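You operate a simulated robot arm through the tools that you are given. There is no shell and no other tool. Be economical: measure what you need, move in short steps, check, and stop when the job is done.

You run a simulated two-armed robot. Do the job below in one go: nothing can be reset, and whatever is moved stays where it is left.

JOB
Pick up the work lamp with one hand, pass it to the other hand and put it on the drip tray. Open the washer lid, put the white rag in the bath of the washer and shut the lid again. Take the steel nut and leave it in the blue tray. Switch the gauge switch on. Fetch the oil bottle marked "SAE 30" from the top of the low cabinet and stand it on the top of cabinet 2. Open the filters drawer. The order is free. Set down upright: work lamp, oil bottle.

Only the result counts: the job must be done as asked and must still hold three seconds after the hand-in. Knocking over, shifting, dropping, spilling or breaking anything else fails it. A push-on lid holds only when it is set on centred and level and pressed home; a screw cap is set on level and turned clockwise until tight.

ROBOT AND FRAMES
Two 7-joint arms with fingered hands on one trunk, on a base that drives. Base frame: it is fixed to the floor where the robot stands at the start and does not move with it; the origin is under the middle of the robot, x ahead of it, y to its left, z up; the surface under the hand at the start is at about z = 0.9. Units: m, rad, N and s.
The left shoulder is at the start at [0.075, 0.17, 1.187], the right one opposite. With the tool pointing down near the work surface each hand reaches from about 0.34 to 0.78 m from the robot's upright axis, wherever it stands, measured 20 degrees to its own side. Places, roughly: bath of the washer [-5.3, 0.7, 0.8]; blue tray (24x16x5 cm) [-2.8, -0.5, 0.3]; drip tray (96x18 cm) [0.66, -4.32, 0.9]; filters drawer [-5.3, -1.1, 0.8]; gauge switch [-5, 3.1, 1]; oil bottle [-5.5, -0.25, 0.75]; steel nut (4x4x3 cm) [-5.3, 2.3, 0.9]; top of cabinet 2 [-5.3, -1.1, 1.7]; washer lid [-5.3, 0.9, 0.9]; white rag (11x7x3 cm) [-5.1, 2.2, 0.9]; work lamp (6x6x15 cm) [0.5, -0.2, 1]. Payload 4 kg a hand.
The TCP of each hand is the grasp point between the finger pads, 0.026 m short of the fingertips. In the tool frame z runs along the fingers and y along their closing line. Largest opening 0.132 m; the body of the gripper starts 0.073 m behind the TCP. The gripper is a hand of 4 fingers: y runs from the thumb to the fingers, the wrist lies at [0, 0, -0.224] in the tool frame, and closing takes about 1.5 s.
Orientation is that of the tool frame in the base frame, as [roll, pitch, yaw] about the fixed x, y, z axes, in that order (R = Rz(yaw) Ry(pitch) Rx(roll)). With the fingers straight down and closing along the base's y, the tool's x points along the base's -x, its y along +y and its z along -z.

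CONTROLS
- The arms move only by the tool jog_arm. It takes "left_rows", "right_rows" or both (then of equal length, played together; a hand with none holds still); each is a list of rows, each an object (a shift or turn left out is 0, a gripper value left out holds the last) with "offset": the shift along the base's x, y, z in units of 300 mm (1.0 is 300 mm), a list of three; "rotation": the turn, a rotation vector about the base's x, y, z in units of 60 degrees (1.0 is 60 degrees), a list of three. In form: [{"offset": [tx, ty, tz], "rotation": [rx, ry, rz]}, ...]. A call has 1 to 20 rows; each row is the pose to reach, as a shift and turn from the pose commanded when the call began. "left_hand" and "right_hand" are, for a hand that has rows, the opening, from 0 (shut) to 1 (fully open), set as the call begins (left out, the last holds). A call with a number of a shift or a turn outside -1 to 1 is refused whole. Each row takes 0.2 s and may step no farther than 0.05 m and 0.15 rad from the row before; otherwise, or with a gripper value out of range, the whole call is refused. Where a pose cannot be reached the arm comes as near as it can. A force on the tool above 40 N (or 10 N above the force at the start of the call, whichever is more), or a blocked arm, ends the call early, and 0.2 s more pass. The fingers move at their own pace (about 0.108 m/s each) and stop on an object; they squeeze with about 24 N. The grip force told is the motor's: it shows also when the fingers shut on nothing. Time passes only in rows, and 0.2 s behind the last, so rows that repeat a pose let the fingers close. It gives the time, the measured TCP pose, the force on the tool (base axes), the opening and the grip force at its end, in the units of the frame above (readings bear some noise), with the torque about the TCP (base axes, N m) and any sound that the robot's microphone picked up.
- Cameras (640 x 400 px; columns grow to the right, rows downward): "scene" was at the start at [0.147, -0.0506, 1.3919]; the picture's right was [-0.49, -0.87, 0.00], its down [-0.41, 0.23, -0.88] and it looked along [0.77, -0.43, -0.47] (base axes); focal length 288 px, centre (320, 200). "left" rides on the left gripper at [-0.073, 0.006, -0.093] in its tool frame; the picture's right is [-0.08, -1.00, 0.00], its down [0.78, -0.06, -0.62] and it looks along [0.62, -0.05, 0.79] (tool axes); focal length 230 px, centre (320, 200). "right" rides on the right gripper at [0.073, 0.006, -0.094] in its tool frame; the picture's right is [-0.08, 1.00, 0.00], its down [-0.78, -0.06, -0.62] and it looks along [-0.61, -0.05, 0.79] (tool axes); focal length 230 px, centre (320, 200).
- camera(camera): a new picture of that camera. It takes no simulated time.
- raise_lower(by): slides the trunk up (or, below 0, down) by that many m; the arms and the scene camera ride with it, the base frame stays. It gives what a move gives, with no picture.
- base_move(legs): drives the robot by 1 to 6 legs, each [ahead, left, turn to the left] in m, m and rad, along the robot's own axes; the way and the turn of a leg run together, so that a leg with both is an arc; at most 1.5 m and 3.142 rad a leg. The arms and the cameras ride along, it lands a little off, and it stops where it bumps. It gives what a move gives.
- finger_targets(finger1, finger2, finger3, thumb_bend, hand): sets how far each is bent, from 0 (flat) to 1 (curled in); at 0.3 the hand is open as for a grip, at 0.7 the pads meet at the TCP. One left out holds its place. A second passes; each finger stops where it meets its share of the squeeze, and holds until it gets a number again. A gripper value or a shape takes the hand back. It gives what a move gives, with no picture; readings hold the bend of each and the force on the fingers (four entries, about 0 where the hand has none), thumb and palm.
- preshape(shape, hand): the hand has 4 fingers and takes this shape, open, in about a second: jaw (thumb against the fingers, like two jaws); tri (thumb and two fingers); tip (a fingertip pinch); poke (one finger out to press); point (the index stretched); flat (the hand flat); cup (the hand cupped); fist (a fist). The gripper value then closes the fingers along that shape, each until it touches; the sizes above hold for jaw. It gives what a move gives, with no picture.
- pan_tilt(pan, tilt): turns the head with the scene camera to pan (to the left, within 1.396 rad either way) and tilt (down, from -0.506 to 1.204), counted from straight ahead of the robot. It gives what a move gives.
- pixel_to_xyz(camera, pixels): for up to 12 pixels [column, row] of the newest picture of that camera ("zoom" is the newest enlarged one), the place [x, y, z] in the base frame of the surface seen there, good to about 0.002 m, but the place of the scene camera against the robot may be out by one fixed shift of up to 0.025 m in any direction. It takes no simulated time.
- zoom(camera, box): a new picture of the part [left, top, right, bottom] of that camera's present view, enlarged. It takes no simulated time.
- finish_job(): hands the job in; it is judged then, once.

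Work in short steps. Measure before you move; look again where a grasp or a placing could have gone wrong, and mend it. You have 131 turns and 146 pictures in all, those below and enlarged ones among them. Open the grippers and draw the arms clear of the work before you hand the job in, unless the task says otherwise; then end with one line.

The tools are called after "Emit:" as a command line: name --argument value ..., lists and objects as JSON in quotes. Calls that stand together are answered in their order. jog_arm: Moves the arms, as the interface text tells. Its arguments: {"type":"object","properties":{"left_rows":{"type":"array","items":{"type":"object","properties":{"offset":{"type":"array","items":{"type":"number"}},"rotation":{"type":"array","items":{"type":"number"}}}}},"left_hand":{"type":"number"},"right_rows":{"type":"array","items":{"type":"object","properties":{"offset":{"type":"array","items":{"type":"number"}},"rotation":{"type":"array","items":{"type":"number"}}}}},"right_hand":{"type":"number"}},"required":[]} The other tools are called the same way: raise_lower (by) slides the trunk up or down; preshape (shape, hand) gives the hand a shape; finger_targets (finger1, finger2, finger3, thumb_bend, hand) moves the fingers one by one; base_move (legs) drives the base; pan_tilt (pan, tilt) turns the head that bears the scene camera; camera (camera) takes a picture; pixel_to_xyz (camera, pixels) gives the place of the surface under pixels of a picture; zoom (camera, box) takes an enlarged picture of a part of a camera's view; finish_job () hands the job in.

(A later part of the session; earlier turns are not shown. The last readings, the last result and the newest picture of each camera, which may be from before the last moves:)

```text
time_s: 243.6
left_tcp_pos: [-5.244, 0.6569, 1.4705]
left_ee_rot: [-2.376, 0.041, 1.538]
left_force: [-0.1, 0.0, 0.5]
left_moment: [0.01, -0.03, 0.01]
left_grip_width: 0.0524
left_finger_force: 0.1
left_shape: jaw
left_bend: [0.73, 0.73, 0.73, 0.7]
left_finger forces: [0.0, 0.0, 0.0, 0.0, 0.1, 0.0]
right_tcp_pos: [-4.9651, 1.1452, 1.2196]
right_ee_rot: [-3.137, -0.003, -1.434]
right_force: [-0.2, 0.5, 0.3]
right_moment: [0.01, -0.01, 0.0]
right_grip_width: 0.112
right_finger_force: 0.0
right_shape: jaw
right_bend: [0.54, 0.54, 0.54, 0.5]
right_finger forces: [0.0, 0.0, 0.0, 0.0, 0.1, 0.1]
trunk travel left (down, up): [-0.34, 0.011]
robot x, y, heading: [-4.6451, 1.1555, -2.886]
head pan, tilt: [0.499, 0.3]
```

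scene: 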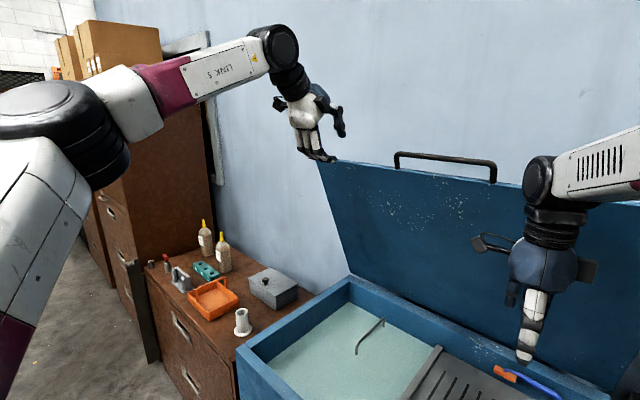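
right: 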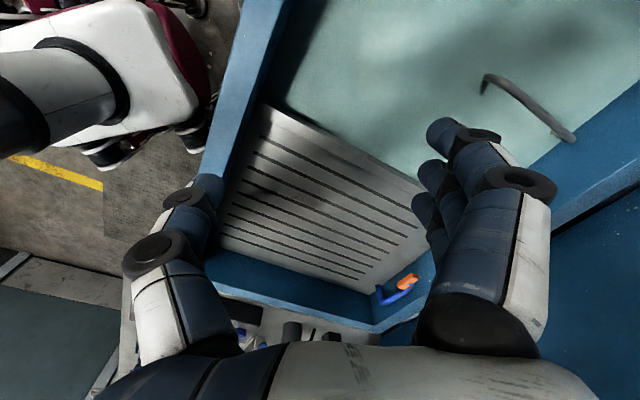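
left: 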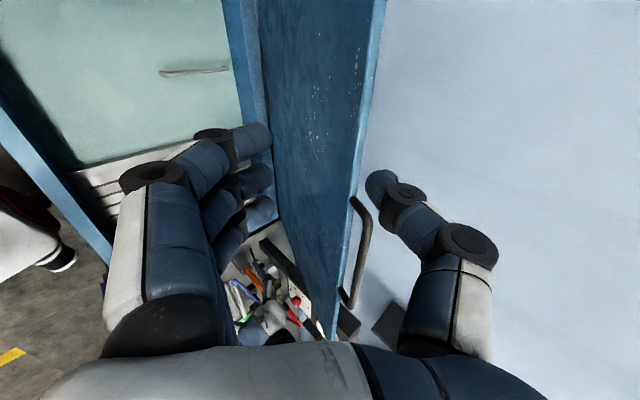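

Bar centre ≈ (−5.353, 0.86, 1.443). I bring the left hand above it with 30° tilt and then in along the tool axis, opening 0.4.

Emit:
jog_arm --left_rows '[{"offset": [0, 0.05, 0.12], "rotation": [0, -0.078, 0]}, {"offset": [-0.04, 0.18, 0.18], "rotation": [0, -0.156, 0]}, {"offset": [-0.09, 0.31, 0.18], "rotation": [0, -0.234, 0]}, {"offset": [-0.15, 0.44, 0.18], "rotation": [0, -0.234, 0]}, {"offset": [-0.2, 0.57, 0.18], "rotation": [0, -0.234, 0]}, {"offset": [-0.235, 0.677, 0.13], "rotation": [0, -0.234, 0]}]'

Emit:
camera --camera "left"

```text
time_s: 245.0
left_tcp_pos: [-5.2995, 0.8653, 1.5003]
left_ee_rot: [-2.622, 0.031, 1.529]
left_force: [-0.6, -0.3, -1.0]
left_moment: [-0.06, 0.01, 0.02]
left_grip_width: 0.0527
left_finger_force: 0.1
left_shape: jaw
left_bend: [0.73, 0.73, 0.73, 0.7]
left_finger forces: [0.0, 0.0, 0.0, 0.0, 0.1, 0.1]
left hand out of reach, approached as far as the arm can: row 3, 4, 5, 6
right_tcp_pos: [-4.9661, 1.1453, 1.2196]
right_ee_rot: [-3.139, -0.004, -1.434]
right_force: [-0.9, 0.4, 0.4]
right_moment: [-0.01, -0.01, -0.02]
right_grip_width: 0.112
right_finger_force: 0.0
right_shape: jaw
right_bend: [0.54, 0.54, 0.54, 0.5]
right_finger forces: [0.1, 0.0, 0.1, 0.0, 0.1, 0.0]
trunk travel left (down, up): [-0.34, 0.011]
robot x, y, heading: [-4.6464, 1.1564, -2.889]
head pan, tilt: [0.499, 0.3]
```

```text
56 pictures are left
```

left: 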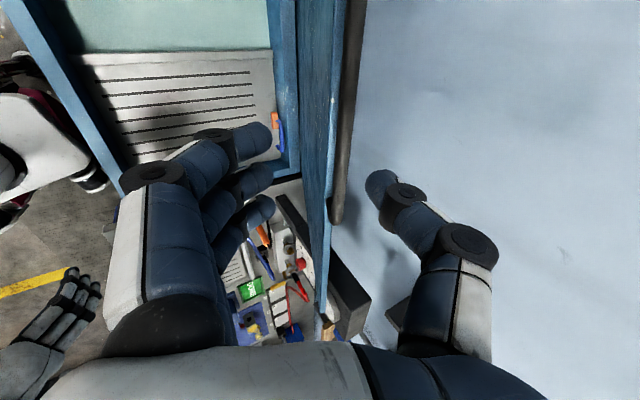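

Thumb is behind the bar, fingers in front of the lid. I go in and close.

Emit:
jog_arm --left_rows '[{"offset": [-0.05, 0, -0.11]}, {"offset": [-0.128, 0, -0.222]}, {"offset": [-0.128, 0, -0.222]}]'

Emit:
jog_arm --left_rows '[{}, {}, {}, {}]' --left_hand 0

Emit:
camera --camera "scene"

```text
time_s: 245.8
left_tcp_pos: [-5.336, 0.861, 1.4331]
left_ee_rot: [-2.619, 0.033, 1.529]
left_force: [-0.4, 1.0, 1.3]
left_moment: [0.01, -0.05, 0.02]
left_grip_width: 0.0525
left_finger_force: 0.0
left_shape: jaw
left_bend: [0.73, 0.73, 0.73, 0.7]
left_finger forces: [0.0, 0.0, 0.0, 0.0, 0.0, 0.1]
left hand out of reach, approached as far as the arm can: row 1
right_tcp_pos: [-4.9645, 1.1451, 1.22]
right_ee_rot: [-3.139, -0.001, -1.435]
right_force: [-0.4, 1.2, -0.1]
right_moment: [-0.03, -0.01, -0.01]
right_grip_width: 0.1119
right_finger_force: 0.2
right_shape: jaw
right_bend: [0.54, 0.54, 0.54, 0.5]
right_finger forces: [0.0, 0.0, 0.0, 0.0, 0.1, 0.0]
trunk travel left (down, up): [-0.34, 0.011]
robot x, y, heading: [-4.6432, 1.1576, -2.89]
head pan, tilt: [0.499, 0.3]
```

```text
time_s: 246.8
left_tcp_pos: [-5.336, 0.8614, 1.4305]
left_ee_rot: [-2.621, 0.03, 1.53]
left_force: [-2.4, 1.1, -2.9]
left_moment: [0.04, -0.06, 0.02]
left_grip_width: 0.0023
left_finger_force: 23.4
left_shape: jaw
left_bend: [0.65, 0.63, 0.66, 0.72]
left_finger forces: [2.6, 0.0, 1.8, 0.1, 0.0, 0.0]
right_tcp_pos: [-4.9655, 1.1445, 1.218]
right_ee_rot: [-3.137, -0.001, -1.433]
right_force: [-0.2, -0.2, 0.2]
right_moment: [0.01, 0.02, 0.0]
right_grip_width: 0.1122
right_finger_force: 0.1
right_shape: jaw
right_bend: [0.54, 0.54, 0.54, 0.5]
right_finger forces: [0.0, 0.0, 0.1, 0.0, 0.0, 0.0]
trunk travel left (down, up): [-0.34, 0.011]
robot x, y, heading: [-4.6477, 1.1553, -2.887]
head pan, tilt: [0.499, 0.3]
```

```text
55 pictures are left
```

scene: 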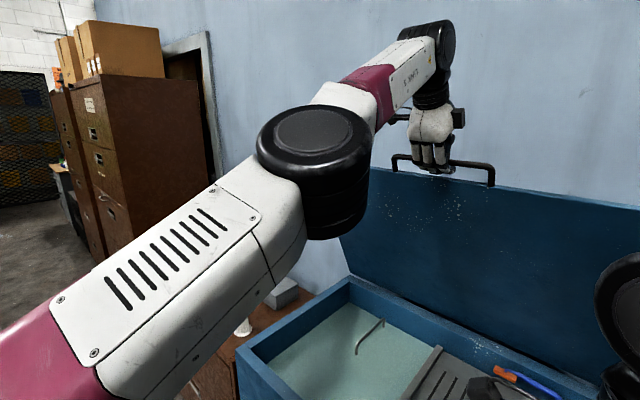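

Hooked. I bring the lid down along the reverse arc.

Emit:
jog_arm --left_rows '[{"offset": [0.146, 0, -0.066], "rotation": [0, -0.028, 0]}, {"offset": [0.286, 0, -0.146], "rotation": [0, -0.056, 0]}, {"offset": [0.417, 0, -0.237], "rotation": [0, -0.084, 0]}, {"offset": [0.541, 0, -0.34], "rotation": [0, -0.112, 0]}, {"offset": [0.654, 0, -0.453], "rotation": [0, -0.14, 0]}, {"offset": [0.757, 0, -0.576], "rotation": [0, -0.168, 0]}, {"offset": [0.849, 0, -0.708], "rotation": [0, -0.196, 0]}, {"offset": [0.927, 0, -0.848], "rotation": [0, -0.224, 0]}, {"offset": [0.98, 0, -0.961], "rotation": [0, -0.25, 0]}]'

Emit:
camera --camera "scene"

```text
time_s: 248.6
left_tcp_pos: [-5.3025, 0.9225, 1.3848]
left_ee_rot: [-2.81, 0.078, 1.574]
left_force: [19.7, -13.6, 37.8]
left_moment: [0.35, 0.95, 0.12]
left_grip_width: 0.0002
left_finger_force: 24.1
left_shape: jaw
left_bend: [0.74, 0.57, 0.75, 0.76]
left_finger forces: [17.7, 0.0, 31.5, 0.1, 0.0, 0.1]
left hand out of reach, approached as far as the arm can: row 1, 2, 3, 4, 5, 6, 7, 8
right_tcp_pos: [-4.9574, 1.1432, 1.2214]
right_ee_rot: [3.139, 0.0, -1.433]
right_force: [0.2, 0.4, 0.4]
right_moment: [-0.03, 0.05, 0.01]
right_grip_width: 0.1119
right_finger_force: 0.1
right_shape: jaw
right_bend: [0.54, 0.54, 0.54, 0.5]
right_finger forces: [0.1, 0.0, 0.1, 0.0, 0.1, 0.0]
trunk travel left (down, up): [-0.34, 0.011]
robot x, y, heading: [-4.6445, 1.1508, -2.882]
head pan, tilt: [0.499, 0.3]
stopped in row 8 (left hand): the force on the tool passed its limit at 235 N (the readings are from after the stop); the commanded pose is now the measured one
```

```text
54 pictures are left
```

scene: 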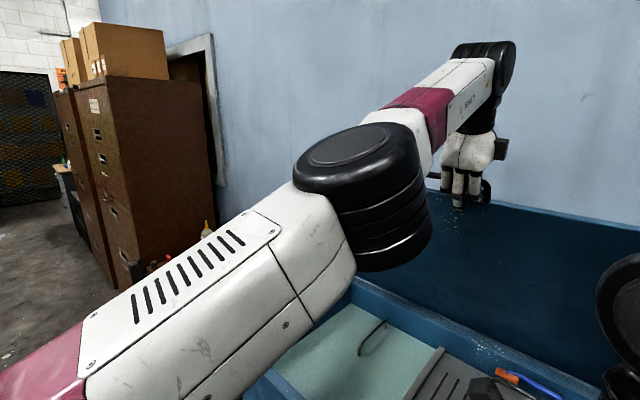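

The left arm is in an awkward configuration and could not follow. I release the bar, back the left hand off, and will push the lid shut from behind its top edge with the right hand.

Emit:
jog_arm --left_rows '[{}, {}, {}, {"offset": [0.03, 0, 0.1]}, {"offset": [0.06, 0, 0.2]}, {"offset": [0.12, -0.06, 0.28]}, {"offset": [0.24, -0.14, 0.28]}, {"offset": [0.38, -0.2, 0.28]}, {"offset": [0.52, -0.26, 0.28]}, {"offset": [0.66, -0.32, 0.28]}]' --left_hand 0.4

Emit:
camera --camera "scene"

```text
time_s: 249.7
left_tcp_pos: [-5.3023, 0.928, 1.3933]
left_ee_rot: [-2.86, 0.068, 1.553]
left_force: [-19.2, 0.5, -48.5]
left_moment: [-0.12, -3.2, 0.09]
left_grip_width: 0.0438
left_finger_force: 0.1
left_shape: jaw
left_bend: [0.73, 0.73, 0.73, 0.76]
left_finger forces: [0.0, 0.0, 0.0, 0.1, 88.5, 0.0]
left hand out of reach, approached as far as the arm can: row 4, 5
right_tcp_pos: [-4.9683, 1.1435, 1.2172]
right_ee_rot: [-3.135, -0.002, -1.438]
right_force: [1.6, -0.6, -0.5]
right_moment: [-0.01, 0.1, 0.01]
right_grip_width: 0.112
right_finger_force: 0.2
right_shape: jaw
right_bend: [0.54, 0.54, 0.54, 0.5]
right_finger forces: [0.0, 0.0, 0.1, 0.0, 0.1, 0.0]
trunk travel left (down, up): [-0.34, 0.011]
robot x, y, heading: [-4.6484, 1.159, -2.892]
head pan, tilt: [0.499, 0.3]
stopped in row 5 (left hand): the force on the tool passed its limit at 69 N (the readings are from after the stop); the commanded pose is now the measured one
```

```text
53 pictures are left
```

scene: 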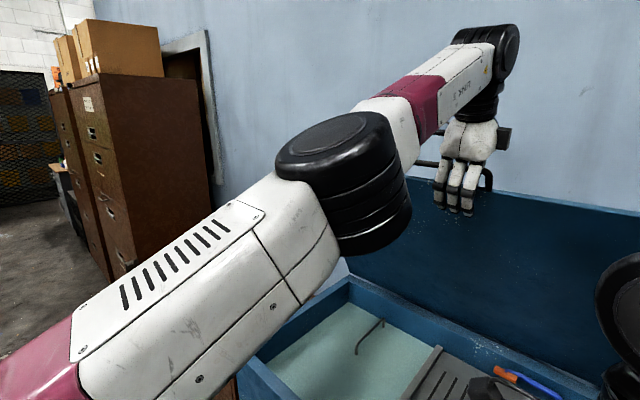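

The thumb is caught on the bar. I lower slightly, open fully, then retreat.

Emit:
jog_arm --left_rows '[{"offset": [-0.01, 0, -0.04]}, {"offset": [-0.01, -0.03, -0.04]}, {"offset": [-0.01, -0.06, -0.04]}, {"offset": [-0.01, -0.06, -0.04]}, {"offset": [-0.01, -0.06, -0.04]}]' --left_hand 1

Emit:
camera --camera "left"

```text
time_s: 250.9
left_tcp_pos: [-5.2981, 0.9285, 1.3968]
left_ee_rot: [-2.841, 0.072, 1.543]
left_force: [14.2, 46.4, 20.3]
left_moment: [-0.21, -1.84, -1.29]
left_grip_width: 0.1238
left_finger_force: 0.0
left_shape: jaw
left_bend: [0.3, 0.3, 0.3, 0.57]
left_finger forces: [0.0, 0.1, 0.0, 0.0, 167.0, 0.0]
right_tcp_pos: [-4.9617, 1.1541, 1.2201]
right_ee_rot: [3.141, -0.009, -1.437]
right_force: [0.8, -1.0, -0.2]
right_moment: [-0.01, 0.01, -0.02]
right_grip_width: 0.112
right_finger_force: 0.1
right_shape: jaw
right_bend: [0.54, 0.54, 0.54, 0.5]
right_finger forces: [0.0, 0.0, 0.1, 0.0, 0.0, 0.1]
trunk travel left (down, up): [-0.34, 0.011]
robot x, y, heading: [-4.6453, 1.151, -2.889]
head pan, tilt: [0.499, 0.3]
```

```text
52 pictures are left
```

left: 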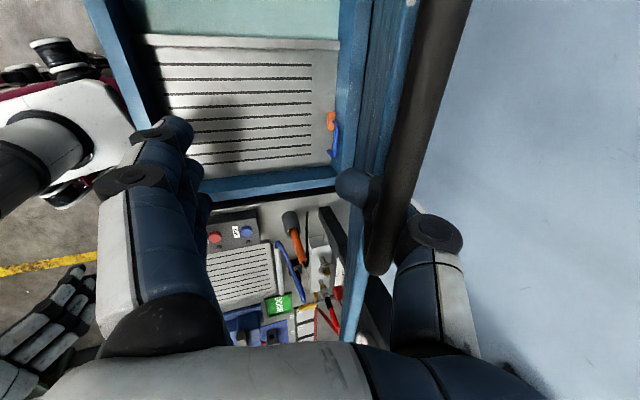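

The thumb passes under the bar. I curl it slightly off the bar, then tilt the hand forward while moving it back to slip the thumb out behind.

Emit:
finger_targets --hand "left" --thumb_bend 0.68 --finger1 0.3 --finger2 0.3 --finger3 0.3

Emit:
jog_arm --left_rows '[{"offset": [-0.04, -0.03, -0.02], "rotation": [0, 0.1, 0]}, {"offset": [-0.08, -0.06, -0.03], "rotation": [0, 0.2, 0]}, {"offset": [-0.13, -0.1, -0.03], "rotation": [0, 0.3, 0]}, {"offset": [-0.18, -0.12, -0.02], "rotation": [0, 0.4, 0]}]'

Emit:
camera --camera "left"

```text
time_s: 251.9
left_tcp_pos: [-5.3035, 0.9075, 1.39]
left_ee_rot: [-2.847, 0.07, 1.559]
left_force: [-1.3, -10.0, -2.6]
left_moment: [0.18, -0.33, 0.25]
left_grip_width: 0.0719
left_finger_force: 8.0
left_shape: fingers
left_bend: [0.3, 0.3, 0.3, 0.69]
left_finger forces: [0.0, 0.1, 0.1, 0.1, 16.0, 0.0]
right_tcp_pos: [-4.967, 1.144, 1.2187]
right_ee_rot: [-3.136, 0.0, -1.435]
right_force: [-0.3, 0.2, -0.7]
right_moment: [-0.02, 0.0, -0.03]
right_grip_width: 0.1119
right_finger_force: 0.1
right_shape: jaw
right_bend: [0.54, 0.54, 0.54, 0.5]
right_finger forces: [0.0, 0.0, 0.0, 0.1, 0.0, 0.0]
trunk travel left (down, up): [-0.34, 0.011]
robot x, y, heading: [-4.6438, 1.1549, -2.885]
head pan, tilt: [0.499, 0.3]
```

```text
time_s: 253.0
left_tcp_pos: [-5.3473, 0.9082, 1.401]
left_ee_rot: [-2.622, 0.092, 1.598]
left_force: [11.4, -4.9, 19.4]
left_moment: [0.18, -0.69, 0.12]
left_grip_width: 0.0582
left_finger_force: 29.0
left_shape: fingers
left_bend: [0.3, 0.3, 0.3, 0.79]
left_finger forces: [0.1, 0.0, 0.0, 0.0, 57.2, 0.0]
left hand out of reach, approached as far as the arm can: row 1, 2, 3, 4
right_tcp_pos: [-4.9617, 1.1451, 1.2204]
right_ee_rot: [-3.14, -0.004, -1.436]
right_force: [0.1, -0.2, -0.8]
right_moment: [-0.02, -0.02, 0.01]
right_grip_width: 0.1118
right_finger_force: 0.1
right_shape: jaw
right_bend: [0.54, 0.54, 0.54, 0.5]
right_finger forces: [0.0, 0.1, 0.0, 0.1, 0.1, 0.1]
trunk travel left (down, up): [-0.34, 0.011]
robot x, y, heading: [-4.6489, 1.1553, -2.881]
head pan, tilt: [0.499, 0.3]
stopped in row 4 (left hand): the force on the tool passed its limit at 49 N (the readings are from after the stop); the commanded pose is now the measured one
```

```text
51 pictures are left
```

left: 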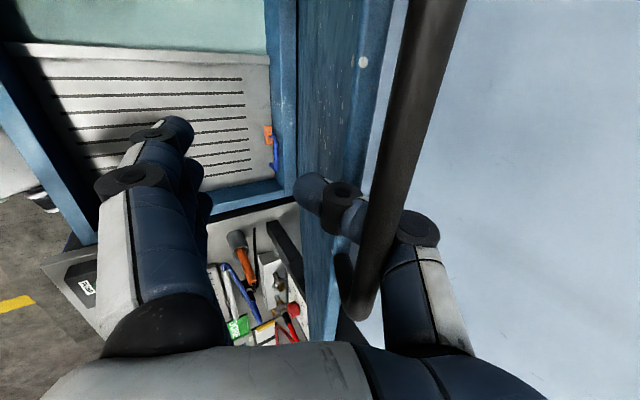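

The thumb is still looped under the bar. I'll use the right hand to push the lid from behind its top edge (y≈1.15), which both frees the thumb and closes the lid. First raise and tilt the right hand.

Emit:
jog_arm --right_rows '[{"offset": [0, 0, 0.15], "rotation": [0, 0.13, 0]}, {"offset": [0, 0, 0.3], "rotation": [0, 0.26, 0]}, {"offset": [0, 0, 0.45], "rotation": [0, 0.39, 0]}, {"offset": [0, 0, 0.6], "rotation": [0, 0.52, 0]}, {"offset": [0, 0, 0.75], "rotation": [0, 0.65, 0]}, {"offset": [0, 0, 0.9], "rotation": [0, 0.7, 0]}, {"offset": [0, 0.02, 1.0], "rotation": [0, 0.7, 0]}]' --right_hand 0

Emit:
jog_arm --right_rows '[{"offset": [-0.16, 0.01, 0]}, {"offset": [-0.32, 0.02, 0]}, {"offset": [-0.48, 0.03, 0]}, {"offset": [-0.64, 0.03, 0]}, {"offset": [-0.8, 0.03, 0]}, {"offset": [-0.96, 0.03, 0]}]'

Emit:
pan_tilt --pan 0.0 --tilt 0.2

Emit:
camera --camera "scene"

```text
time_s: 254.6
left_tcp_pos: [-5.3463, 0.908, 1.3983]
left_ee_rot: [-2.625, 0.089, 1.596]
left_force: [13.5, -5.2, 26.0]
left_moment: [0.15, -0.46, 0.13]
left_grip_width: 0.0583
left_finger_force: 28.8
left_shape: fingers
left_bend: [0.3, 0.3, 0.3, 0.79]
left_finger forces: [0.0, 0.0, 0.0, 0.0, 57.3, 0.0]
right_tcp_pos: [-4.9613, 1.1506, 1.5213]
right_ee_rot: [2.414, 0.088, -1.469]
right_force: [-0.4, -0.8, -0.5]
right_moment: [-0.02, 0.0, 0.03]
right_grip_width: 0.0
right_finger_force: 24.2
right_shape: jaw
right_bend: [0.67, 0.58, 0.67, 0.66]
right_finger forces: [0.0, 0.0, 0.0, 0.0, 0.0, 0.0]
trunk travel left (down, up): [-0.34, 0.011]
robot x, y, heading: [-4.6469, 1.1584, -2.883]
head pan, tilt: [0.499, 0.3]
```

```text
time_s: 256.0
left_tcp_pos: [-5.3477, 0.9077, 1.3993]
left_ee_rot: [-2.622, 0.089, 1.597]
left_force: [11.0, -7.1, 26.1]
left_moment: [0.16, -0.43, 0.13]
left_grip_width: 0.0583
left_finger_force: 27.0
left_shape: fingers
left_bend: [0.3, 0.3, 0.3, 0.78]
left_finger forces: [0.0, 0.0, 0.0, 0.1, 54.1, 0.1]
right_tcp_pos: [-5.2506, 1.1605, 1.5241]
right_ee_rot: [2.412, 0.089, -1.471]
right_force: [0.4, -0.7, -0.2]
right_moment: [-0.01, -0.01, 0.0]
right_grip_width: 0.0001
right_finger_force: 23.9
right_shape: jaw
right_bend: [0.67, 0.58, 0.67, 0.66]
right_finger forces: [0.1, 0.0, 0.0, 0.1, 0.1, 0.1]
trunk travel left (down, up): [-0.34, 0.011]
robot x, y, heading: [-4.6503, 1.1526, -2.891]
head pan, tilt: [0.499, 0.3]
```

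```text
time_s: 256.9
left_tcp_pos: [-5.3464, 0.9079, 1.3996]
left_ee_rot: [-2.624, 0.09, 1.595]
left_force: [12.5, -6.3, 26.9]
left_moment: [0.1, -0.41, 0.09]
left_grip_width: 0.0584
left_finger_force: 26.4
left_shape: fingers
left_bend: [0.3, 0.3, 0.3, 0.78]
left_finger forces: [0.0, 0.0, 0.0, 0.0, 53.8, 0.1]
right_tcp_pos: [-5.2499, 1.1621, 1.5241]
right_ee_rot: [2.413, 0.087, -1.47]
right_force: [0.1, 0.7, -0.7]
right_moment: [-0.02, 0.01, 0.0]
right_grip_width: 0.0
right_finger_force: 23.9
right_shape: jaw
right_bend: [0.67, 0.58, 0.67, 0.66]
right_finger forces: [0.1, 0.0, 0.0, 0.0, 0.0, 0.1]
trunk travel left (down, up): [-0.34, 0.011]
robot x, y, heading: [-4.6456, 1.158, -2.886]
head pan, tilt: [0.0, 0.201]
```

```text
50 pictures are left
```

scene: 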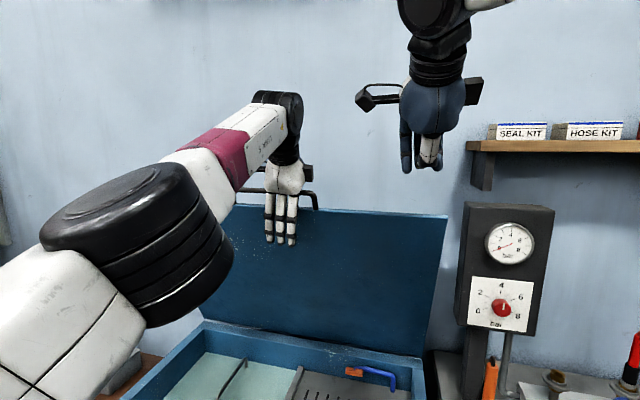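

I measure the lid's top edge before reaching over it.

Emit:
pixel_to_xyz --camera "scene" --pixels '[[400, 213], [440, 216], [350, 209], [315, 195], [250, 192], [400, 100], [430, 150]]'

Emit:
jog_arm --right_rows '[{"offset": [-0.15, 0, 0]}, {"offset": [-0.3, 0, 0]}, {"offset": [-0.45, 0, 0]}, {"offset": [-0.6, 0, -0.03]}, {"offset": [-0.7, 0, -0.06]}]'

Emit:
camera --camera "scene"

```text
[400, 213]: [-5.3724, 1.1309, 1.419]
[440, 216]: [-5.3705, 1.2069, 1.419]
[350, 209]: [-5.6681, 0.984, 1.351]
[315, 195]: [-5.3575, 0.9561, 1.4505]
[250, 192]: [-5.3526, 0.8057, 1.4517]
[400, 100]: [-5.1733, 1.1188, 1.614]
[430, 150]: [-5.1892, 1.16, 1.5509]
```

```text
time_s: 258.0
left_tcp_pos: [-5.3493, 0.9079, 1.4006]
left_ee_rot: [-2.622, 0.09, 1.597]
left_force: [4.9, -3.0, 10.2]
left_moment: [0.14, -0.92, 0.12]
left_grip_width: 0.0583
left_finger_force: 27.3
left_shape: fingers
left_bend: [0.3, 0.3, 0.3, 0.78]
left_finger forces: [0.1, 0.0, 0.1, 0.0, 53.8, 0.1]
right_tcp_pos: [-5.4243, 1.1594, 1.5067]
right_ee_rot: [2.425, 0.093, -1.465]
right_force: [0.0, 0.3, -0.4]
right_moment: [-0.04, 0.0, 0.02]
right_grip_width: 0.0
right_finger_force: 23.9
right_shape: jaw
right_bend: [0.67, 0.58, 0.67, 0.66]
right_finger forces: [0.0, 0.1, 0.0, 0.0, 0.0, 0.1]
right hand out of reach, approached as far as the arm can: row 4, 5
trunk travel left (down, up): [-0.34, 0.011]
robot x, y, heading: [-4.646, 1.1587, -2.883]
head pan, tilt: [0.0, 0.201]
stopped in row 5 (left hand): the force on the tool passed its limit at 43 N (the readings are from after the stop); the commanded pose is now the measured one
```

```text
49 pictures are left
```

scene: 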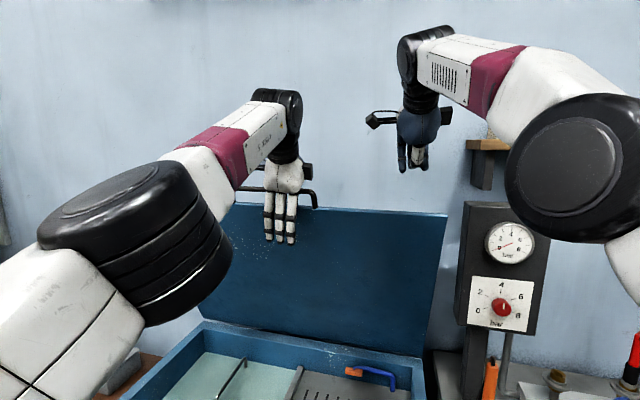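

Tips are behind the edge (edge at x −5.372, z 1.404). I lower the right hand behind the lid.

Emit:
jog_arm --right_rows '[{"offset": [0, 0, -0.12]}, {"offset": [0, 0, -0.24]}, {"offset": [0.01, 0, -0.34]}]'

Emit:
jog_arm --right_rows '[{"offset": [0.06, 0, 0]}, {"offset": [0.12, 0, 0]}, {"offset": [0.17, 0, -0.01]}]'

Emit:
camera --camera "left"

Emit:
camera --camera "scene"

```text
time_s: 258.8
left_tcp_pos: [-5.3461, 0.9087, 1.399]
left_ee_rot: [-2.624, 0.09, 1.596]
left_force: [15.8, -4.7, 3.8]
left_moment: [0.07, -0.38, 0.07]
left_grip_width: 0.0573
left_finger_force: 18.0
left_shape: fingers
left_bend: [0.3, 0.3, 0.3, 0.8]
left_finger forces: [0.0, 0.0, 0.0, 0.1, 35.5, 0.0]
right_tcp_pos: [-5.4214, 1.1593, 1.4099]
right_ee_rot: [2.413, 0.091, -1.468]
right_force: [-9.6, 0.5, 15.4]
right_moment: [0.08, -0.83, 0.07]
right_grip_width: 0.0
right_finger_force: 24.4
right_shape: jaw
right_bend: [0.67, 0.56, 0.67, 0.66]
right_finger forces: [0.1, 0.0, 0.0, 0.0, 17.5, 0.0]
trunk travel left (down, up): [-0.34, 0.011]
robot x, y, heading: [-4.6463, 1.1554, -2.884]
head pan, tilt: [0.0, 0.201]
```

```text
time_s: 259.6
left_tcp_pos: [-5.344, 0.91, 1.4026]
left_ee_rot: [-2.616, 0.089, 1.594]
left_force: [23.5, -1.2, 10.6]
left_moment: [0.01, -0.2, 0.02]
left_grip_width: 0.0515
left_finger_force: 13.0
left_shape: fingers
left_bend: [0.3, 0.3, 0.3, 0.8]
left_finger forces: [0.0, 0.0, 0.0, 0.1, 25.6, 0.0]
right_tcp_pos: [-5.3659, 1.1591, 1.4071]
right_ee_rot: [2.413, 0.09, -1.469]
right_force: [-8.9, 0.4, 25.7]
right_moment: [-0.05, -0.14, -0.04]
right_grip_width: 0.0002
right_finger_force: 23.9
right_shape: jaw
right_bend: [0.65, 0.55, 0.67, 0.69]
right_finger forces: [3.7, 0.0, 0.5, 0.0, 21.7, 0.1]
trunk travel left (down, up): [-0.34, 0.011]
robot x, y, heading: [-4.6494, 1.1554, -2.887]
head pan, tilt: [0.0, 0.201]
```

```text
48 pictures are left
```

left: 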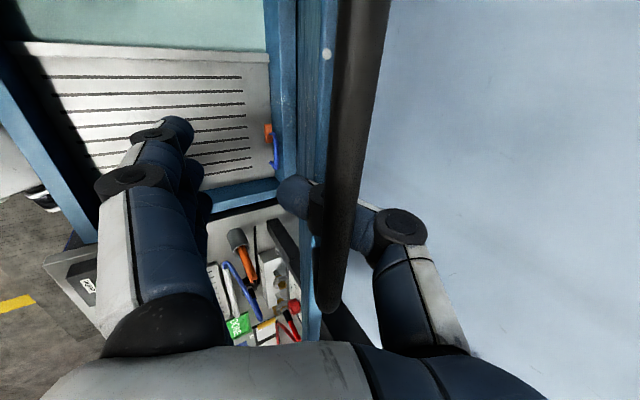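

```text
47 pictures are left
```

scene: 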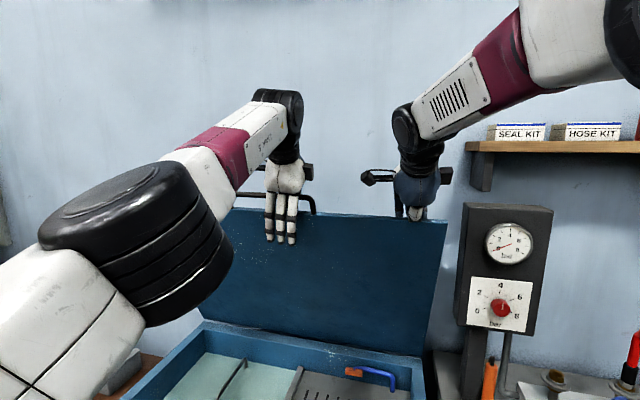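

The bar is moving off the thumb. I pull 4 cm more with the right hand and then open the left thumb.

Emit:
jog_arm --right_rows '[{"offset": [0.06, 0, -0.02]}, {"offset": [0.12, 0, -0.05]}, {"offset": [0.15, 0, -0.06]}]'

Emit:
finger_targets --hand "left" --thumb_bend 0.3

Emit:
camera --camera "left"

```text
time_s: 260.4
left_tcp_pos: [-5.3469, 0.9099, 1.4008]
left_ee_rot: [-2.622, 0.088, 1.594]
left_force: [22.1, 3.4, 5.3]
left_moment: [0.01, -0.18, 0.07]
left_grip_width: 0.0768
left_finger_force: 11.6
left_shape: fingers
left_bend: [0.3, 0.3, 0.3, 0.68]
left_finger forces: [5.4, 7.4, 10.1, 0.0, 0.0, 0.0]
right_tcp_pos: [-5.3225, 1.1603, 1.3862]
right_ee_rot: [2.42, 0.092, -1.466]
right_force: [-8.1, 2.3, 20.0]
right_moment: [-0.03, 0.01, -0.06]
right_grip_width: 0.0001
right_finger_force: 23.5
right_shape: jaw
right_bend: [0.64, 0.54, 0.66, 0.7]
right_finger forces: [5.4, 0.0, 1.6, 0.0, 15.8, 0.0]
trunk travel left (down, up): [-0.34, 0.011]
robot x, y, heading: [-4.6469, 1.1592, -2.889]
head pan, tilt: [0.0, 0.201]
```

```text
time_s: 261.4
left_tcp_pos: [-5.3465, 0.9102, 1.4021]
left_ee_rot: [-2.62, 0.091, 1.594]
left_force: [22.5, 5.5, 4.8]
left_moment: [-0.04, -0.08, 0.19]
left_grip_width: 0.1387
left_finger_force: 11.2
left_shape: fingers
left_bend: [0.3, 0.3, 0.3, 0.3]
left_finger forces: [5.2, 7.3, 9.9, 0.0, 0.1, 0.1]
right_tcp_pos: [-5.3224, 1.159, 1.3862]
right_ee_rot: [2.421, 0.09, -1.466]
right_force: [-10.1, -0.6, 19.1]
right_moment: [-0.03, -0.03, -0.07]
right_grip_width: 0.0
right_finger_force: 23.8
right_shape: jaw
right_bend: [0.64, 0.54, 0.66, 0.7]
right_finger forces: [5.6, 0.1, 1.8, 0.1, 15.6, 0.0]
trunk travel left (down, up): [-0.34, 0.011]
robot x, y, heading: [-4.6469, 1.1555, -2.886]
head pan, tilt: [0.0, 0.201]
```

```text
46 pictures are left
```

left: 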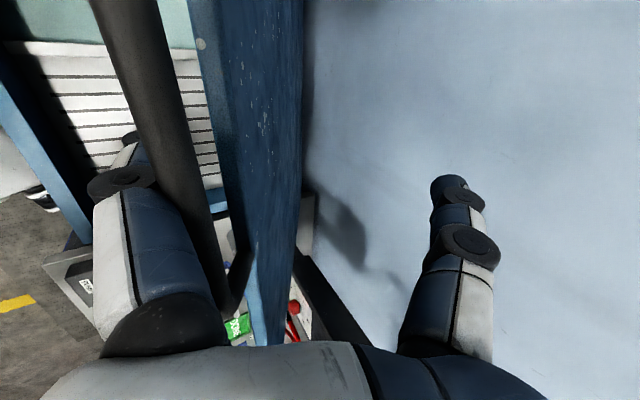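

The thumb is free. I lift the left hand up and away.

Emit:
jog_arm --left_rows '[{"offset": [0.05, 0, 0.1]}, {"offset": [0.1, 0, 0.2]}, {"offset": [0.16, 0, 0.32]}, {"offset": [0.26, -0.05, 0.42]}, {"offset": [0.4, -0.12, 0.42]}, {"offset": [0.54, -0.2, 0.42]}, {"offset": [0.68, -0.28, 0.42]}]'

Emit:
camera --camera "scene"

```text
time_s: 263.0
left_tcp_pos: [-5.1502, 0.8212, 1.5189]
left_ee_rot: [-2.625, 0.086, 1.596]
left_force: [-0.2, -0.8, -0.2]
left_moment: [0.03, -0.01, -0.07]
left_grip_width: 0.1363
left_finger_force: 0.1
left_shape: fingers
left_bend: [0.3, 0.3, 0.3, 0.3]
left_finger forces: [0.0, 0.0, 0.0, 0.0, 0.1, 0.0]
left hand out of reach, approached as far as the arm can: row 4
right_tcp_pos: [-5.3256, 1.1538, 1.3826]
right_ee_rot: [2.426, 0.094, -1.466]
right_force: [0.4, -0.6, -0.3]
right_moment: [0.04, -0.02, -0.03]
right_grip_width: 0.0
right_finger_force: 24.1
right_shape: jaw
right_bend: [0.67, 0.54, 0.67, 0.72]
right_finger forces: [0.0, 0.0, 0.1, 0.0, 0.0, 0.1]
trunk travel left (down, up): [-0.34, 0.011]
robot x, y, heading: [-4.6449, 1.1558, -2.884]
head pan, tilt: [0.0, 0.201]
```

```text
45 pictures are left
```

scene: 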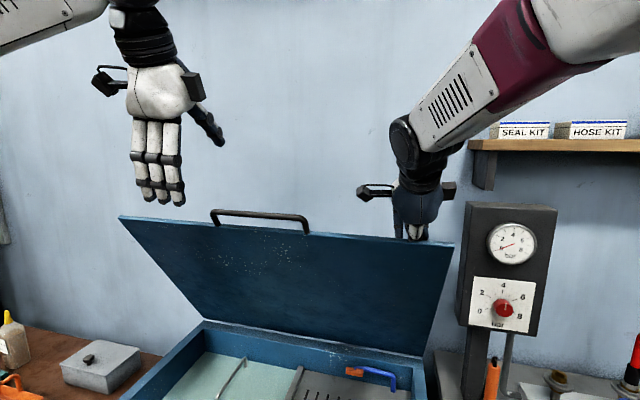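

The left hand is free. Now the right hand pushes the lid down along its arc.

Emit:
jog_arm --right_rows '[{"offset": [0.054, 0, -0.07]}, {"offset": [0.107, 0, -0.132]}, {"offset": [0.215, 0, -0.202]}, {"offset": [0.316, 0, -0.281]}, {"offset": [0.411, 0, -0.367]}, {"offset": [0.498, 0, -0.461]}, {"offset": [0.578, 0, -0.561]}, {"offset": [0.65, 0, -0.667]}, {"offset": [0.713, 0, -0.779]}, {"offset": [0.767, 0, -0.896]}]'

Emit:
pan_tilt --pan 0.3 --tilt 0.5

Emit:
camera --camera "scene"

```text
time_s: 265.2
left_tcp_pos: [-5.1512, 0.824, 1.5221]
left_ee_rot: [-2.625, 0.088, 1.593]
left_force: [-0.8, -0.2, 0.8]
left_moment: [-0.01, 0.03, 0.0]
left_grip_width: 0.1366
left_finger_force: 0.1
left_shape: fingers
left_bend: [0.3, 0.3, 0.3, 0.3]
left_finger forces: [0.1, 0.0, 0.0, 0.0, 0.0, 0.0]
right_tcp_pos: [-5.0957, 1.1567, 1.111]
right_ee_rot: [2.424, 0.093, -1.466]
right_force: [0.3, -0.4, -0.4]
right_moment: [-0.03, -0.03, 0.01]
right_grip_width: 0.0
right_finger_force: 24.1
right_shape: jaw
right_bend: [0.67, 0.54, 0.67, 0.72]
right_finger forces: [0.0, 0.0, 0.0, 0.1, 0.0, 0.0]
trunk travel left (down, up): [-0.34, 0.011]
robot x, y, heading: [-4.6452, 1.1576, -2.888]
head pan, tilt: [0.0, 0.201]
```

```text
time_s: 266.0
left_tcp_pos: [-5.1511, 0.8262, 1.523]
left_ee_rot: [-2.625, 0.091, 1.595]
left_force: [0.0, -0.2, 1.2]
left_moment: [0.03, 0.01, 0.01]
left_grip_width: 0.1364
left_finger_force: 0.0
left_shape: fingers
left_bend: [0.3, 0.3, 0.3, 0.3]
left_finger forces: [0.1, 0.0, 0.1, 0.1, 0.1, 0.0]
right_tcp_pos: [-5.0948, 1.1577, 1.113]
right_ee_rot: [2.427, 0.091, -1.466]
right_force: [0.4, 0.3, -0.9]
right_moment: [0.03, 0.04, 0.03]
right_grip_width: 0.0002
right_finger_force: 23.9
right_shape: jaw
right_bend: [0.67, 0.54, 0.67, 0.72]
right_finger forces: [0.0, 0.0, 0.0, 0.0, 0.0, 0.1]
trunk travel left (down, up): [-0.34, 0.011]
robot x, y, heading: [-4.6468, 1.1577, -2.888]
head pan, tilt: [0.3, 0.499]
```

```text
44 pictures are left
```

scene: 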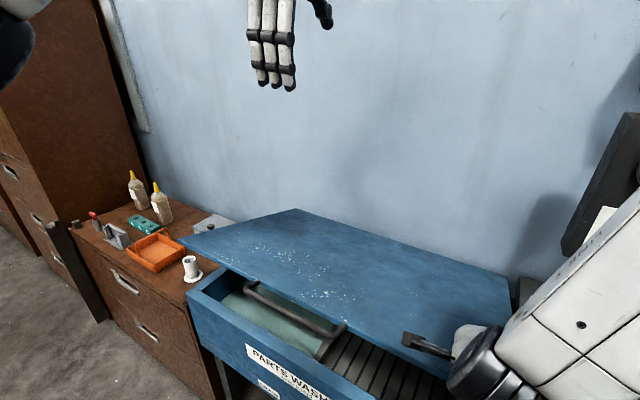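

The lid is nearly down. I press it down the rest of the way gently.

Emit:
jog_arm --right_rows '[{"offset": [0, 0, -0.1]}, {"offset": [0, 0, -0.2]}, {"offset": [0, 0, -0.3]}, {"offset": [0, 0, -0.38]}, {"offset": [0, 0, -0.45]}, {"offset": [0, 0, -0.5]}, {"offset": [0, 0, -0.54]}]'

Emit:
camera --camera "scene"

```text
time_s: 267.6
left_tcp_pos: [-5.1491, 0.8271, 1.5235]
left_ee_rot: [-2.621, 0.09, 1.593]
left_force: [0.2, 1.1, 0.0]
left_moment: [0.01, 0.0, 0.02]
left_grip_width: 0.1367
left_finger_force: 0.0
left_shape: fingers
left_bend: [0.3, 0.3, 0.3, 0.3]
left_finger forces: [0.0, 0.0, 0.0, 0.0, 0.0, 0.0]
right_tcp_pos: [-5.0985, 1.1583, 0.9601]
right_ee_rot: [2.407, 0.09, -1.47]
right_force: [5.5, 5.2, 33.0]
right_moment: [-0.7, -0.2, 0.15]
right_grip_width: 0.0
right_finger_force: 23.8
right_shape: jaw
right_bend: [0.73, 0.54, 0.67, 0.72]
right_finger forces: [33.0, 0.1, 0.0, 0.0, 0.0, 0.1]
trunk travel left (down, up): [-0.34, 0.011]
robot x, y, heading: [-4.6491, 1.155, -2.889]
head pan, tilt: [0.3, 0.499]
stopped in row 7 (right hand): the force on the tool passed its limit at 47 N (the readings are from after the stop); the commanded pose is now the measured one
```

```text
43 pictures are left
```

scene: 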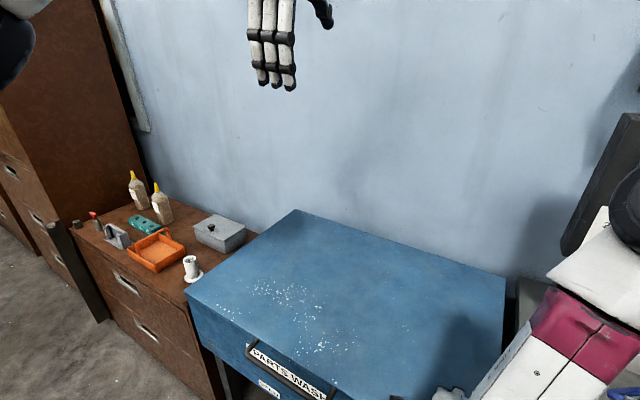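

The lid is shut. I raise the right hand, level both hands, lower the trunk and drive back to the nut.

Emit:
jog_arm --right_rows '[{"offset": [0.03, 0, 0.12], "rotation": [0, -0.05, 0]}, {"offset": [0.06, 0, 0.26], "rotation": [0, -0.18, 0]}, {"offset": [0.08, 0, 0.4], "rotation": [0, -0.31, 0]}, {"offset": [0.1, 0, 0.54], "rotation": [0, -0.44, 0]}, {"offset": [0.1, 0, 0.68], "rotation": [0, -0.57, 0]}, {"offset": [0.1, 0, 0.82], "rotation": [0, -0.7, 0]}, {"offset": [0.1, 0, 0.96], "rotation": [0, -0.7, 0]}]' --left_rows '[{"offset": [0.08, 0, 0], "rotation": [0, -0.1, 0]}, {"offset": [0.16, 0, -0.06], "rotation": [0, -0.2, 0]}, {"offset": [0.24, 0, -0.12], "rotation": [0, -0.3, 0]}, {"offset": [0.32, 0, -0.18], "rotation": [0, -0.4, 0]}, {"offset": [0.4, 0, -0.24], "rotation": [0, -0.5, 0]}, {"offset": [0.48, 0, -0.3], "rotation": [0, -0.5, 0]}, {"offset": [0.48, 0, -0.36], "rotation": [0, -0.5, 0]}]' --left_hand 0.6 --right_hand 0.6

Emit:
base_move --legs '[[-0.12, 0, -0.25], [0, -0.9, 0], [0.13, 0, 0]]'

Emit:
raise_lower --by -0.14

Emit:
camera --camera "right"

```text
time_s: 269.2
left_tcp_pos: [-5.0039, 0.825, 1.4132]
left_ee_rot: [3.135, 0.089, 1.548]
left_force: [0.7, -0.1, 0.6]
left_moment: [-0.01, 0.02, 0.02]
left_grip_width: 0.0793
left_finger_force: 0.1
left_shape: jaw
left_bend: [0.71, 0.71, 0.71, 0.7]
left_finger forces: [0.0, 0.0, 0.0, 0.1, 0.1, 0.0]
right_tcp_pos: [-5.0691, 1.1579, 1.2473]
right_ee_rot: [-3.14, -0.002, -1.435]
right_force: [-0.6, -0.2, 0.2]
right_moment: [0.01, 0.03, 0.02]
right_grip_width: 0.0793
right_finger_force: 0.0
right_shape: jaw
right_bend: [0.71, 0.71, 0.71, 0.71]
right_finger forces: [0.0, 0.1, 0.0, 0.0, 0.0, 0.0]
trunk travel left (down, up): [-0.34, 0.011]
robot x, y, heading: [-4.6468, 1.1557, -2.888]
head pan, tilt: [0.3, 0.499]
```

```text
time_s: 279.5
left_tcp_pos: [-5.0956, 1.8694, 1.4135]
left_ee_rot: [3.134, 0.088, 1.301]
left_force: [0.4, 0.6, 0.1]
left_moment: [0.01, -0.02, -0.01]
left_grip_width: 0.0796
left_finger_force: 0.1
left_shape: jaw
left_bend: [0.71, 0.71, 0.71, 0.7]
left_finger forces: [0.1, 0.0, 0.0, 0.1, 0.1, 0.0]
right_tcp_pos: [-5.0768, 2.2084, 1.2462]
right_ee_rot: [-3.141, -0.002, -1.68]
right_force: [0.0, 0.5, -0.5]
right_moment: [-0.02, 0.02, 0.01]
right_grip_width: 0.0791
right_finger_force: 0.1
right_shape: jaw
right_bend: [0.71, 0.71, 0.71, 0.71]
right_finger forces: [0.0, 0.1, 0.0, 0.0, 0.0, 0.0]
trunk travel left (down, up): [-0.34, 0.011]
robot x, y, heading: [-4.6668, 2.104, -3.132]
head pan, tilt: [0.3, 0.499]
```

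```text
time_s: 281.1
left_tcp_pos: [-5.0947, 1.8695, 1.274]
left_ee_rot: [3.132, 0.088, 1.3]
left_force: [2.0, 0.7, 0.7]
left_moment: [0.03, 0.03, 0.0]
left_grip_width: 0.0794
left_finger_force: 0.1
left_shape: jaw
left_bend: [0.71, 0.71, 0.71, 0.7]
left_finger forces: [0.0, 0.0, 0.1, 0.1, 0.1, 0.0]
right_tcp_pos: [-5.0751, 2.209, 1.1073]
right_ee_rot: [-3.142, 0.0, -1.68]
right_force: [0.1, 0.2, 1.1]
right_moment: [0.0, 0.03, -0.01]
right_grip_width: 0.0793
right_finger_force: 0.0
right_shape: jaw
right_bend: [0.71, 0.71, 0.71, 0.71]
right_finger forces: [0.0, 0.2, 0.1, 0.0, 0.0, 0.1]
trunk travel left (down, up): [-0.2, 0.151]
robot x, y, heading: [-4.6683, 2.1023, -3.13]
head pan, tilt: [0.3, 0.499]
```

```text
42 pictures are left
```

right: 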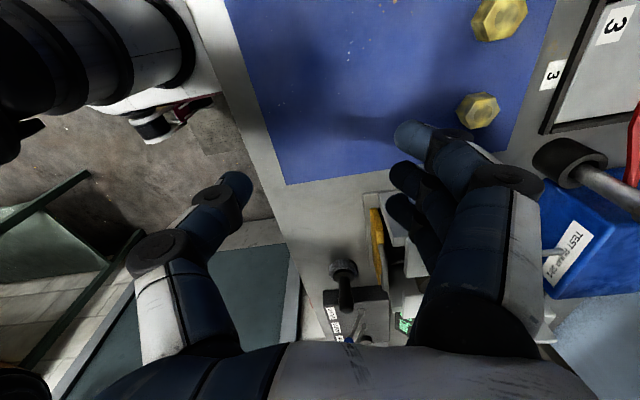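

I position over the steel nut at (−5.254, 2.253), lower and grip.

Emit:
jog_arm --right_rows '[{"offset": [-0.15, 0.04, 0]}, {"offset": [-0.3, 0.08, 0]}, {"offset": [-0.45, 0.12, 0]}, {"offset": [-0.597, 0.147, 0]}, {"offset": [-0.597, 0.147, -0.15]}, {"offset": [-0.597, 0.147, -0.3]}, {"offset": [-0.597, 0.147, -0.42]}]' --right_hand 0.52

Emit:
camera --camera "right"

```text
time_s: 282.7
left_tcp_pos: [-5.0946, 1.8687, 1.2739]
left_ee_rot: [3.133, 0.09, 1.299]
left_force: [-0.1, 0.1, 0.5]
left_moment: [-0.01, -0.07, -0.02]
left_grip_width: 0.0798
left_finger_force: 0.1
left_shape: jaw
left_bend: [0.71, 0.71, 0.71, 0.7]
left_finger forces: [0.1, 0.1, 0.0, 0.0, 0.1, 0.0]
right_tcp_pos: [-5.2531, 2.2518, 0.9782]
right_ee_rot: [-3.14, 0.0, -1.683]
right_force: [0.3, 0.3, 0.4]
right_moment: [0.04, -0.01, 0.02]
right_grip_width: 0.0696
right_finger_force: 0.0
right_shape: jaw
right_bend: [0.72, 0.72, 0.72, 0.7]
right_finger forces: [0.1, 0.0, 0.0, 0.0, 0.0, 0.1]
trunk travel left (down, up): [-0.2, 0.151]
robot x, y, heading: [-4.6668, 2.1038, -3.133]
head pan, tilt: [0.3, 0.499]
```

```text
41 pictures are left
```

right: 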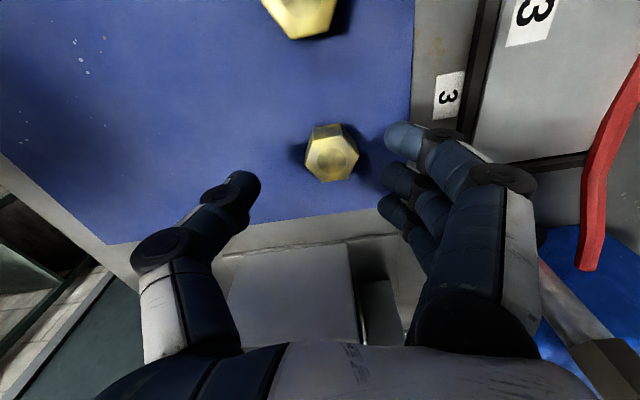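

Well centred. One quick zoom to double-check the colour difference of the two nuts.

Emit:
zoom --camera "right" --box '[240, 0, 400, 190]'

Emit:
jog_arm --right_rows '[{"offset": [0, 0, -0.08]}, {"offset": [0, 0, -0.152]}]'

Emit:
jog_arm --right_rows '[{}, {}, {}, {}, {}]' --right_hand 0

```text
2.11 times, centred on (320, 95) of right
```

zoom: 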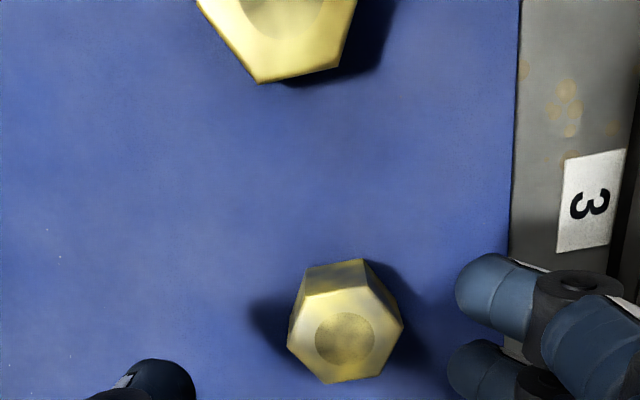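

```text
time_s: 283.3
left_tcp_pos: [-5.0958, 1.87, 1.2742]
left_ee_rot: [3.133, 0.088, 1.301]
left_force: [0.6, 0.2, 0.0]
left_moment: [0.0, 0.03, -0.01]
left_grip_width: 0.0797
left_finger_force: 0.1
left_shape: jaw
left_bend: [0.71, 0.71, 0.71, 0.7]
left_finger forces: [0.0, 0.0, 0.0, 0.0, 0.0, 0.1]
right_tcp_pos: [-5.2549, 2.252, 0.9333]
right_ee_rot: [-3.14, 0.001, -1.681]
right_force: [0.4, 0.0, 0.3]
right_moment: [-0.01, 0.03, 0.01]
right_grip_width: 0.0694
right_finger_force: 0.1
right_shape: jaw
right_bend: [0.72, 0.72, 0.72, 0.7]
right_finger forces: [0.1, 0.0, 0.1, 0.0, 0.0, 0.0]
trunk travel left (down, up): [-0.2, 0.151]
robot x, y, heading: [-4.6661, 2.1032, -3.131]
head pan, tilt: [0.3, 0.499]
```

```text
time_s: 284.5
left_tcp_pos: [-5.0956, 1.8704, 1.274]
left_ee_rot: [3.134, 0.089, 1.3]
left_force: [0.6, 0.0, -0.3]
left_moment: [-0.02, -0.02, 0.02]
left_grip_width: 0.0798
left_finger_force: 0.1
left_shape: jaw
left_bend: [0.71, 0.71, 0.71, 0.7]
left_finger forces: [0.0, 0.0, 0.1, 0.1, 0.0, 0.0]
right_tcp_pos: [-5.2542, 2.251, 0.934]
right_ee_rot: [-3.139, -0.002, -1.68]
right_force: [1.5, -0.5, 0.0]
right_moment: [-0.02, 0.01, 0.0]
right_grip_width: 0.0208
right_finger_force: 24.3
right_shape: jaw
right_bend: [0.67, 0.73, 0.73, 0.71]
right_finger forces: [0.1, 9.6, 9.7, 0.1, 19.8, 0.0]
trunk travel left (down, up): [-0.2, 0.151]
robot x, y, heading: [-4.6691, 2.1039, -3.13]
head pan, tilt: [0.3, 0.499]
```

The nut is gripped. I lift it and turn the wrist back by 97° while lifting, then drive back and left towards the +y side of the tray table.

Emit:
jog_arm --right_rows '[{"offset": [0, 0, 0.15]}, {"offset": [0, 0, 0.3]}, {"offset": [0.05, 0, 0.45], "rotation": [0, 0, 0.13]}, {"offset": [0.15, 0, 0.6], "rotation": [0, 0, 0.27]}, {"offset": [0.25, 0, 0.7], "rotation": [0, 0, 0.4]}, {"offset": [0.35, 0, 0.8], "rotation": [0, 0, 0.53]}, {"offset": [0.45, 0, 0.9], "rotation": [0, 0, 0.66]}, {"offset": [0.5, 0, 0.98], "rotation": [0, 0, 0.8]}]'

Emit:
jog_arm --right_rows '[{"rotation": [0, 0, 0.135]}, {"rotation": [0, 0, 0.27]}, {"rotation": [0, 0, 0.405]}, {"rotation": [0, 0, 0.54]}, {"rotation": [0, 0, 0.675]}, {"rotation": [0, 0, 0.8]}]'

Emit:
base_move --legs '[[-1.45, 0, 0], [-0.5, 0, 0], [0, 1.4, 0], [0, 0.35, 0], [0, 0, 1.571]]'

Emit:
pan_tilt --pan 0.0 --tilt 0.9

Emit:
camera --camera "scene"

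```text
refused: row 4 steps farther than a row can; nothing moved
```

```text
time_s: 285.9
left_tcp_pos: [-5.0945, 1.8708, 1.2734]
left_ee_rot: [3.133, 0.09, 1.3]
left_force: [0.3, -0.2, -0.1]
left_moment: [-0.02, 0.02, 0.02]
left_grip_width: 0.0797
left_finger_force: 0.0
left_shape: jaw
left_bend: [0.71, 0.71, 0.71, 0.7]
left_finger forces: [0.1, 0.0, 0.0, 0.0, 0.0, 0.0]
right_tcp_pos: [-5.2568, 2.2525, 0.9339]
right_ee_rot: [-3.14, -0.002, -0.842]
right_force: [-0.2, -0.2, -0.3]
right_moment: [-0.01, -0.06, -0.01]
right_grip_width: 0.0208
right_finger_force: 23.7
right_shape: jaw
right_bend: [0.67, 0.73, 0.73, 0.71]
right_finger forces: [0.1, 9.7, 10.2, 0.0, 19.5, 0.0]
trunk travel left (down, up): [-0.2, 0.151]
robot x, y, heading: [-4.6654, 2.1056, -3.131]
head pan, tilt: [0.3, 0.499]
```

```text
time_s: 314.9
left_tcp_pos: [-2.5187, -0.0947, 1.2745]
left_ee_rot: [3.135, 0.087, 2.827]
left_force: [1.0, -0.3, -0.2]
left_moment: [0.0, 0.0, -0.01]
left_grip_width: 0.0795
left_finger_force: 0.0
left_shape: jaw
left_bend: [0.71, 0.71, 0.71, 0.7]
left_finger forces: [0.0, 0.0, 0.0, 0.1, 0.0, 0.1]
right_tcp_pos: [-2.9093, -0.2376, 0.9345]
right_ee_rot: [-3.141, -0.001, 0.682]
right_force: [0.4, 0.2, -0.2]
right_moment: [0.01, 0.0, 0.0]
right_grip_width: 0.0206
right_finger_force: 23.9
right_shape: jaw
right_bend: [0.67, 0.73, 0.73, 0.71]
right_finger forces: [0.0, 9.9, 10.4, 0.1, 19.2, 0.0]
trunk travel left (down, up): [-0.2, 0.151]
robot x, y, heading: [-2.7341, 0.3451, -1.609]
head pan, tilt: [0.3, 0.499]
```

```text
time_s: 315.8
left_tcp_pos: [-2.5194, -0.0927, 1.2731]
left_ee_rot: [3.133, 0.088, 2.827]
left_force: [0.5, 0.5, -0.2]
left_moment: [-0.03, 0.0, 0.01]
left_grip_width: 0.0796
left_finger_force: 0.1
left_shape: jaw
left_bend: [0.71, 0.71, 0.71, 0.7]
left_finger forces: [0.0, 0.0, 0.1, 0.0, 0.0, 0.0]
right_tcp_pos: [-2.908, -0.2371, 0.9346]
right_ee_rot: [-3.139, -0.001, 0.683]
right_force: [-0.5, 0.3, -0.1]
right_moment: [0.0, 0.0, -0.02]
right_grip_width: 0.0205
right_finger_force: 23.6
right_shape: jaw
right_bend: [0.67, 0.73, 0.73, 0.71]
right_finger forces: [0.0, 9.8, 10.4, 0.1, 19.2, 0.1]
trunk travel left (down, up): [-0.2, 0.151]
robot x, y, heading: [-2.7373, 0.3434, -1.609]
head pan, tilt: [0.0, 0.901]
```

```text
39 pictures are left
```

scene: 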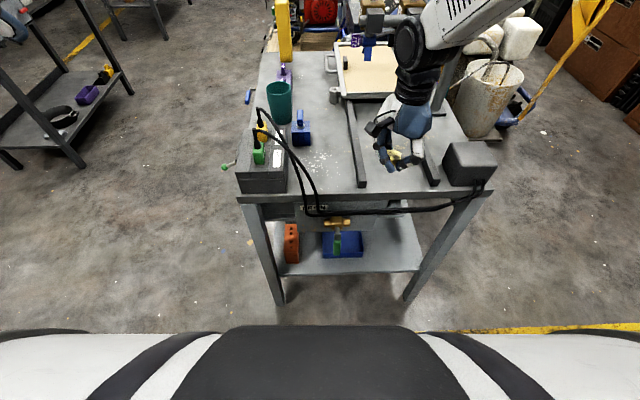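

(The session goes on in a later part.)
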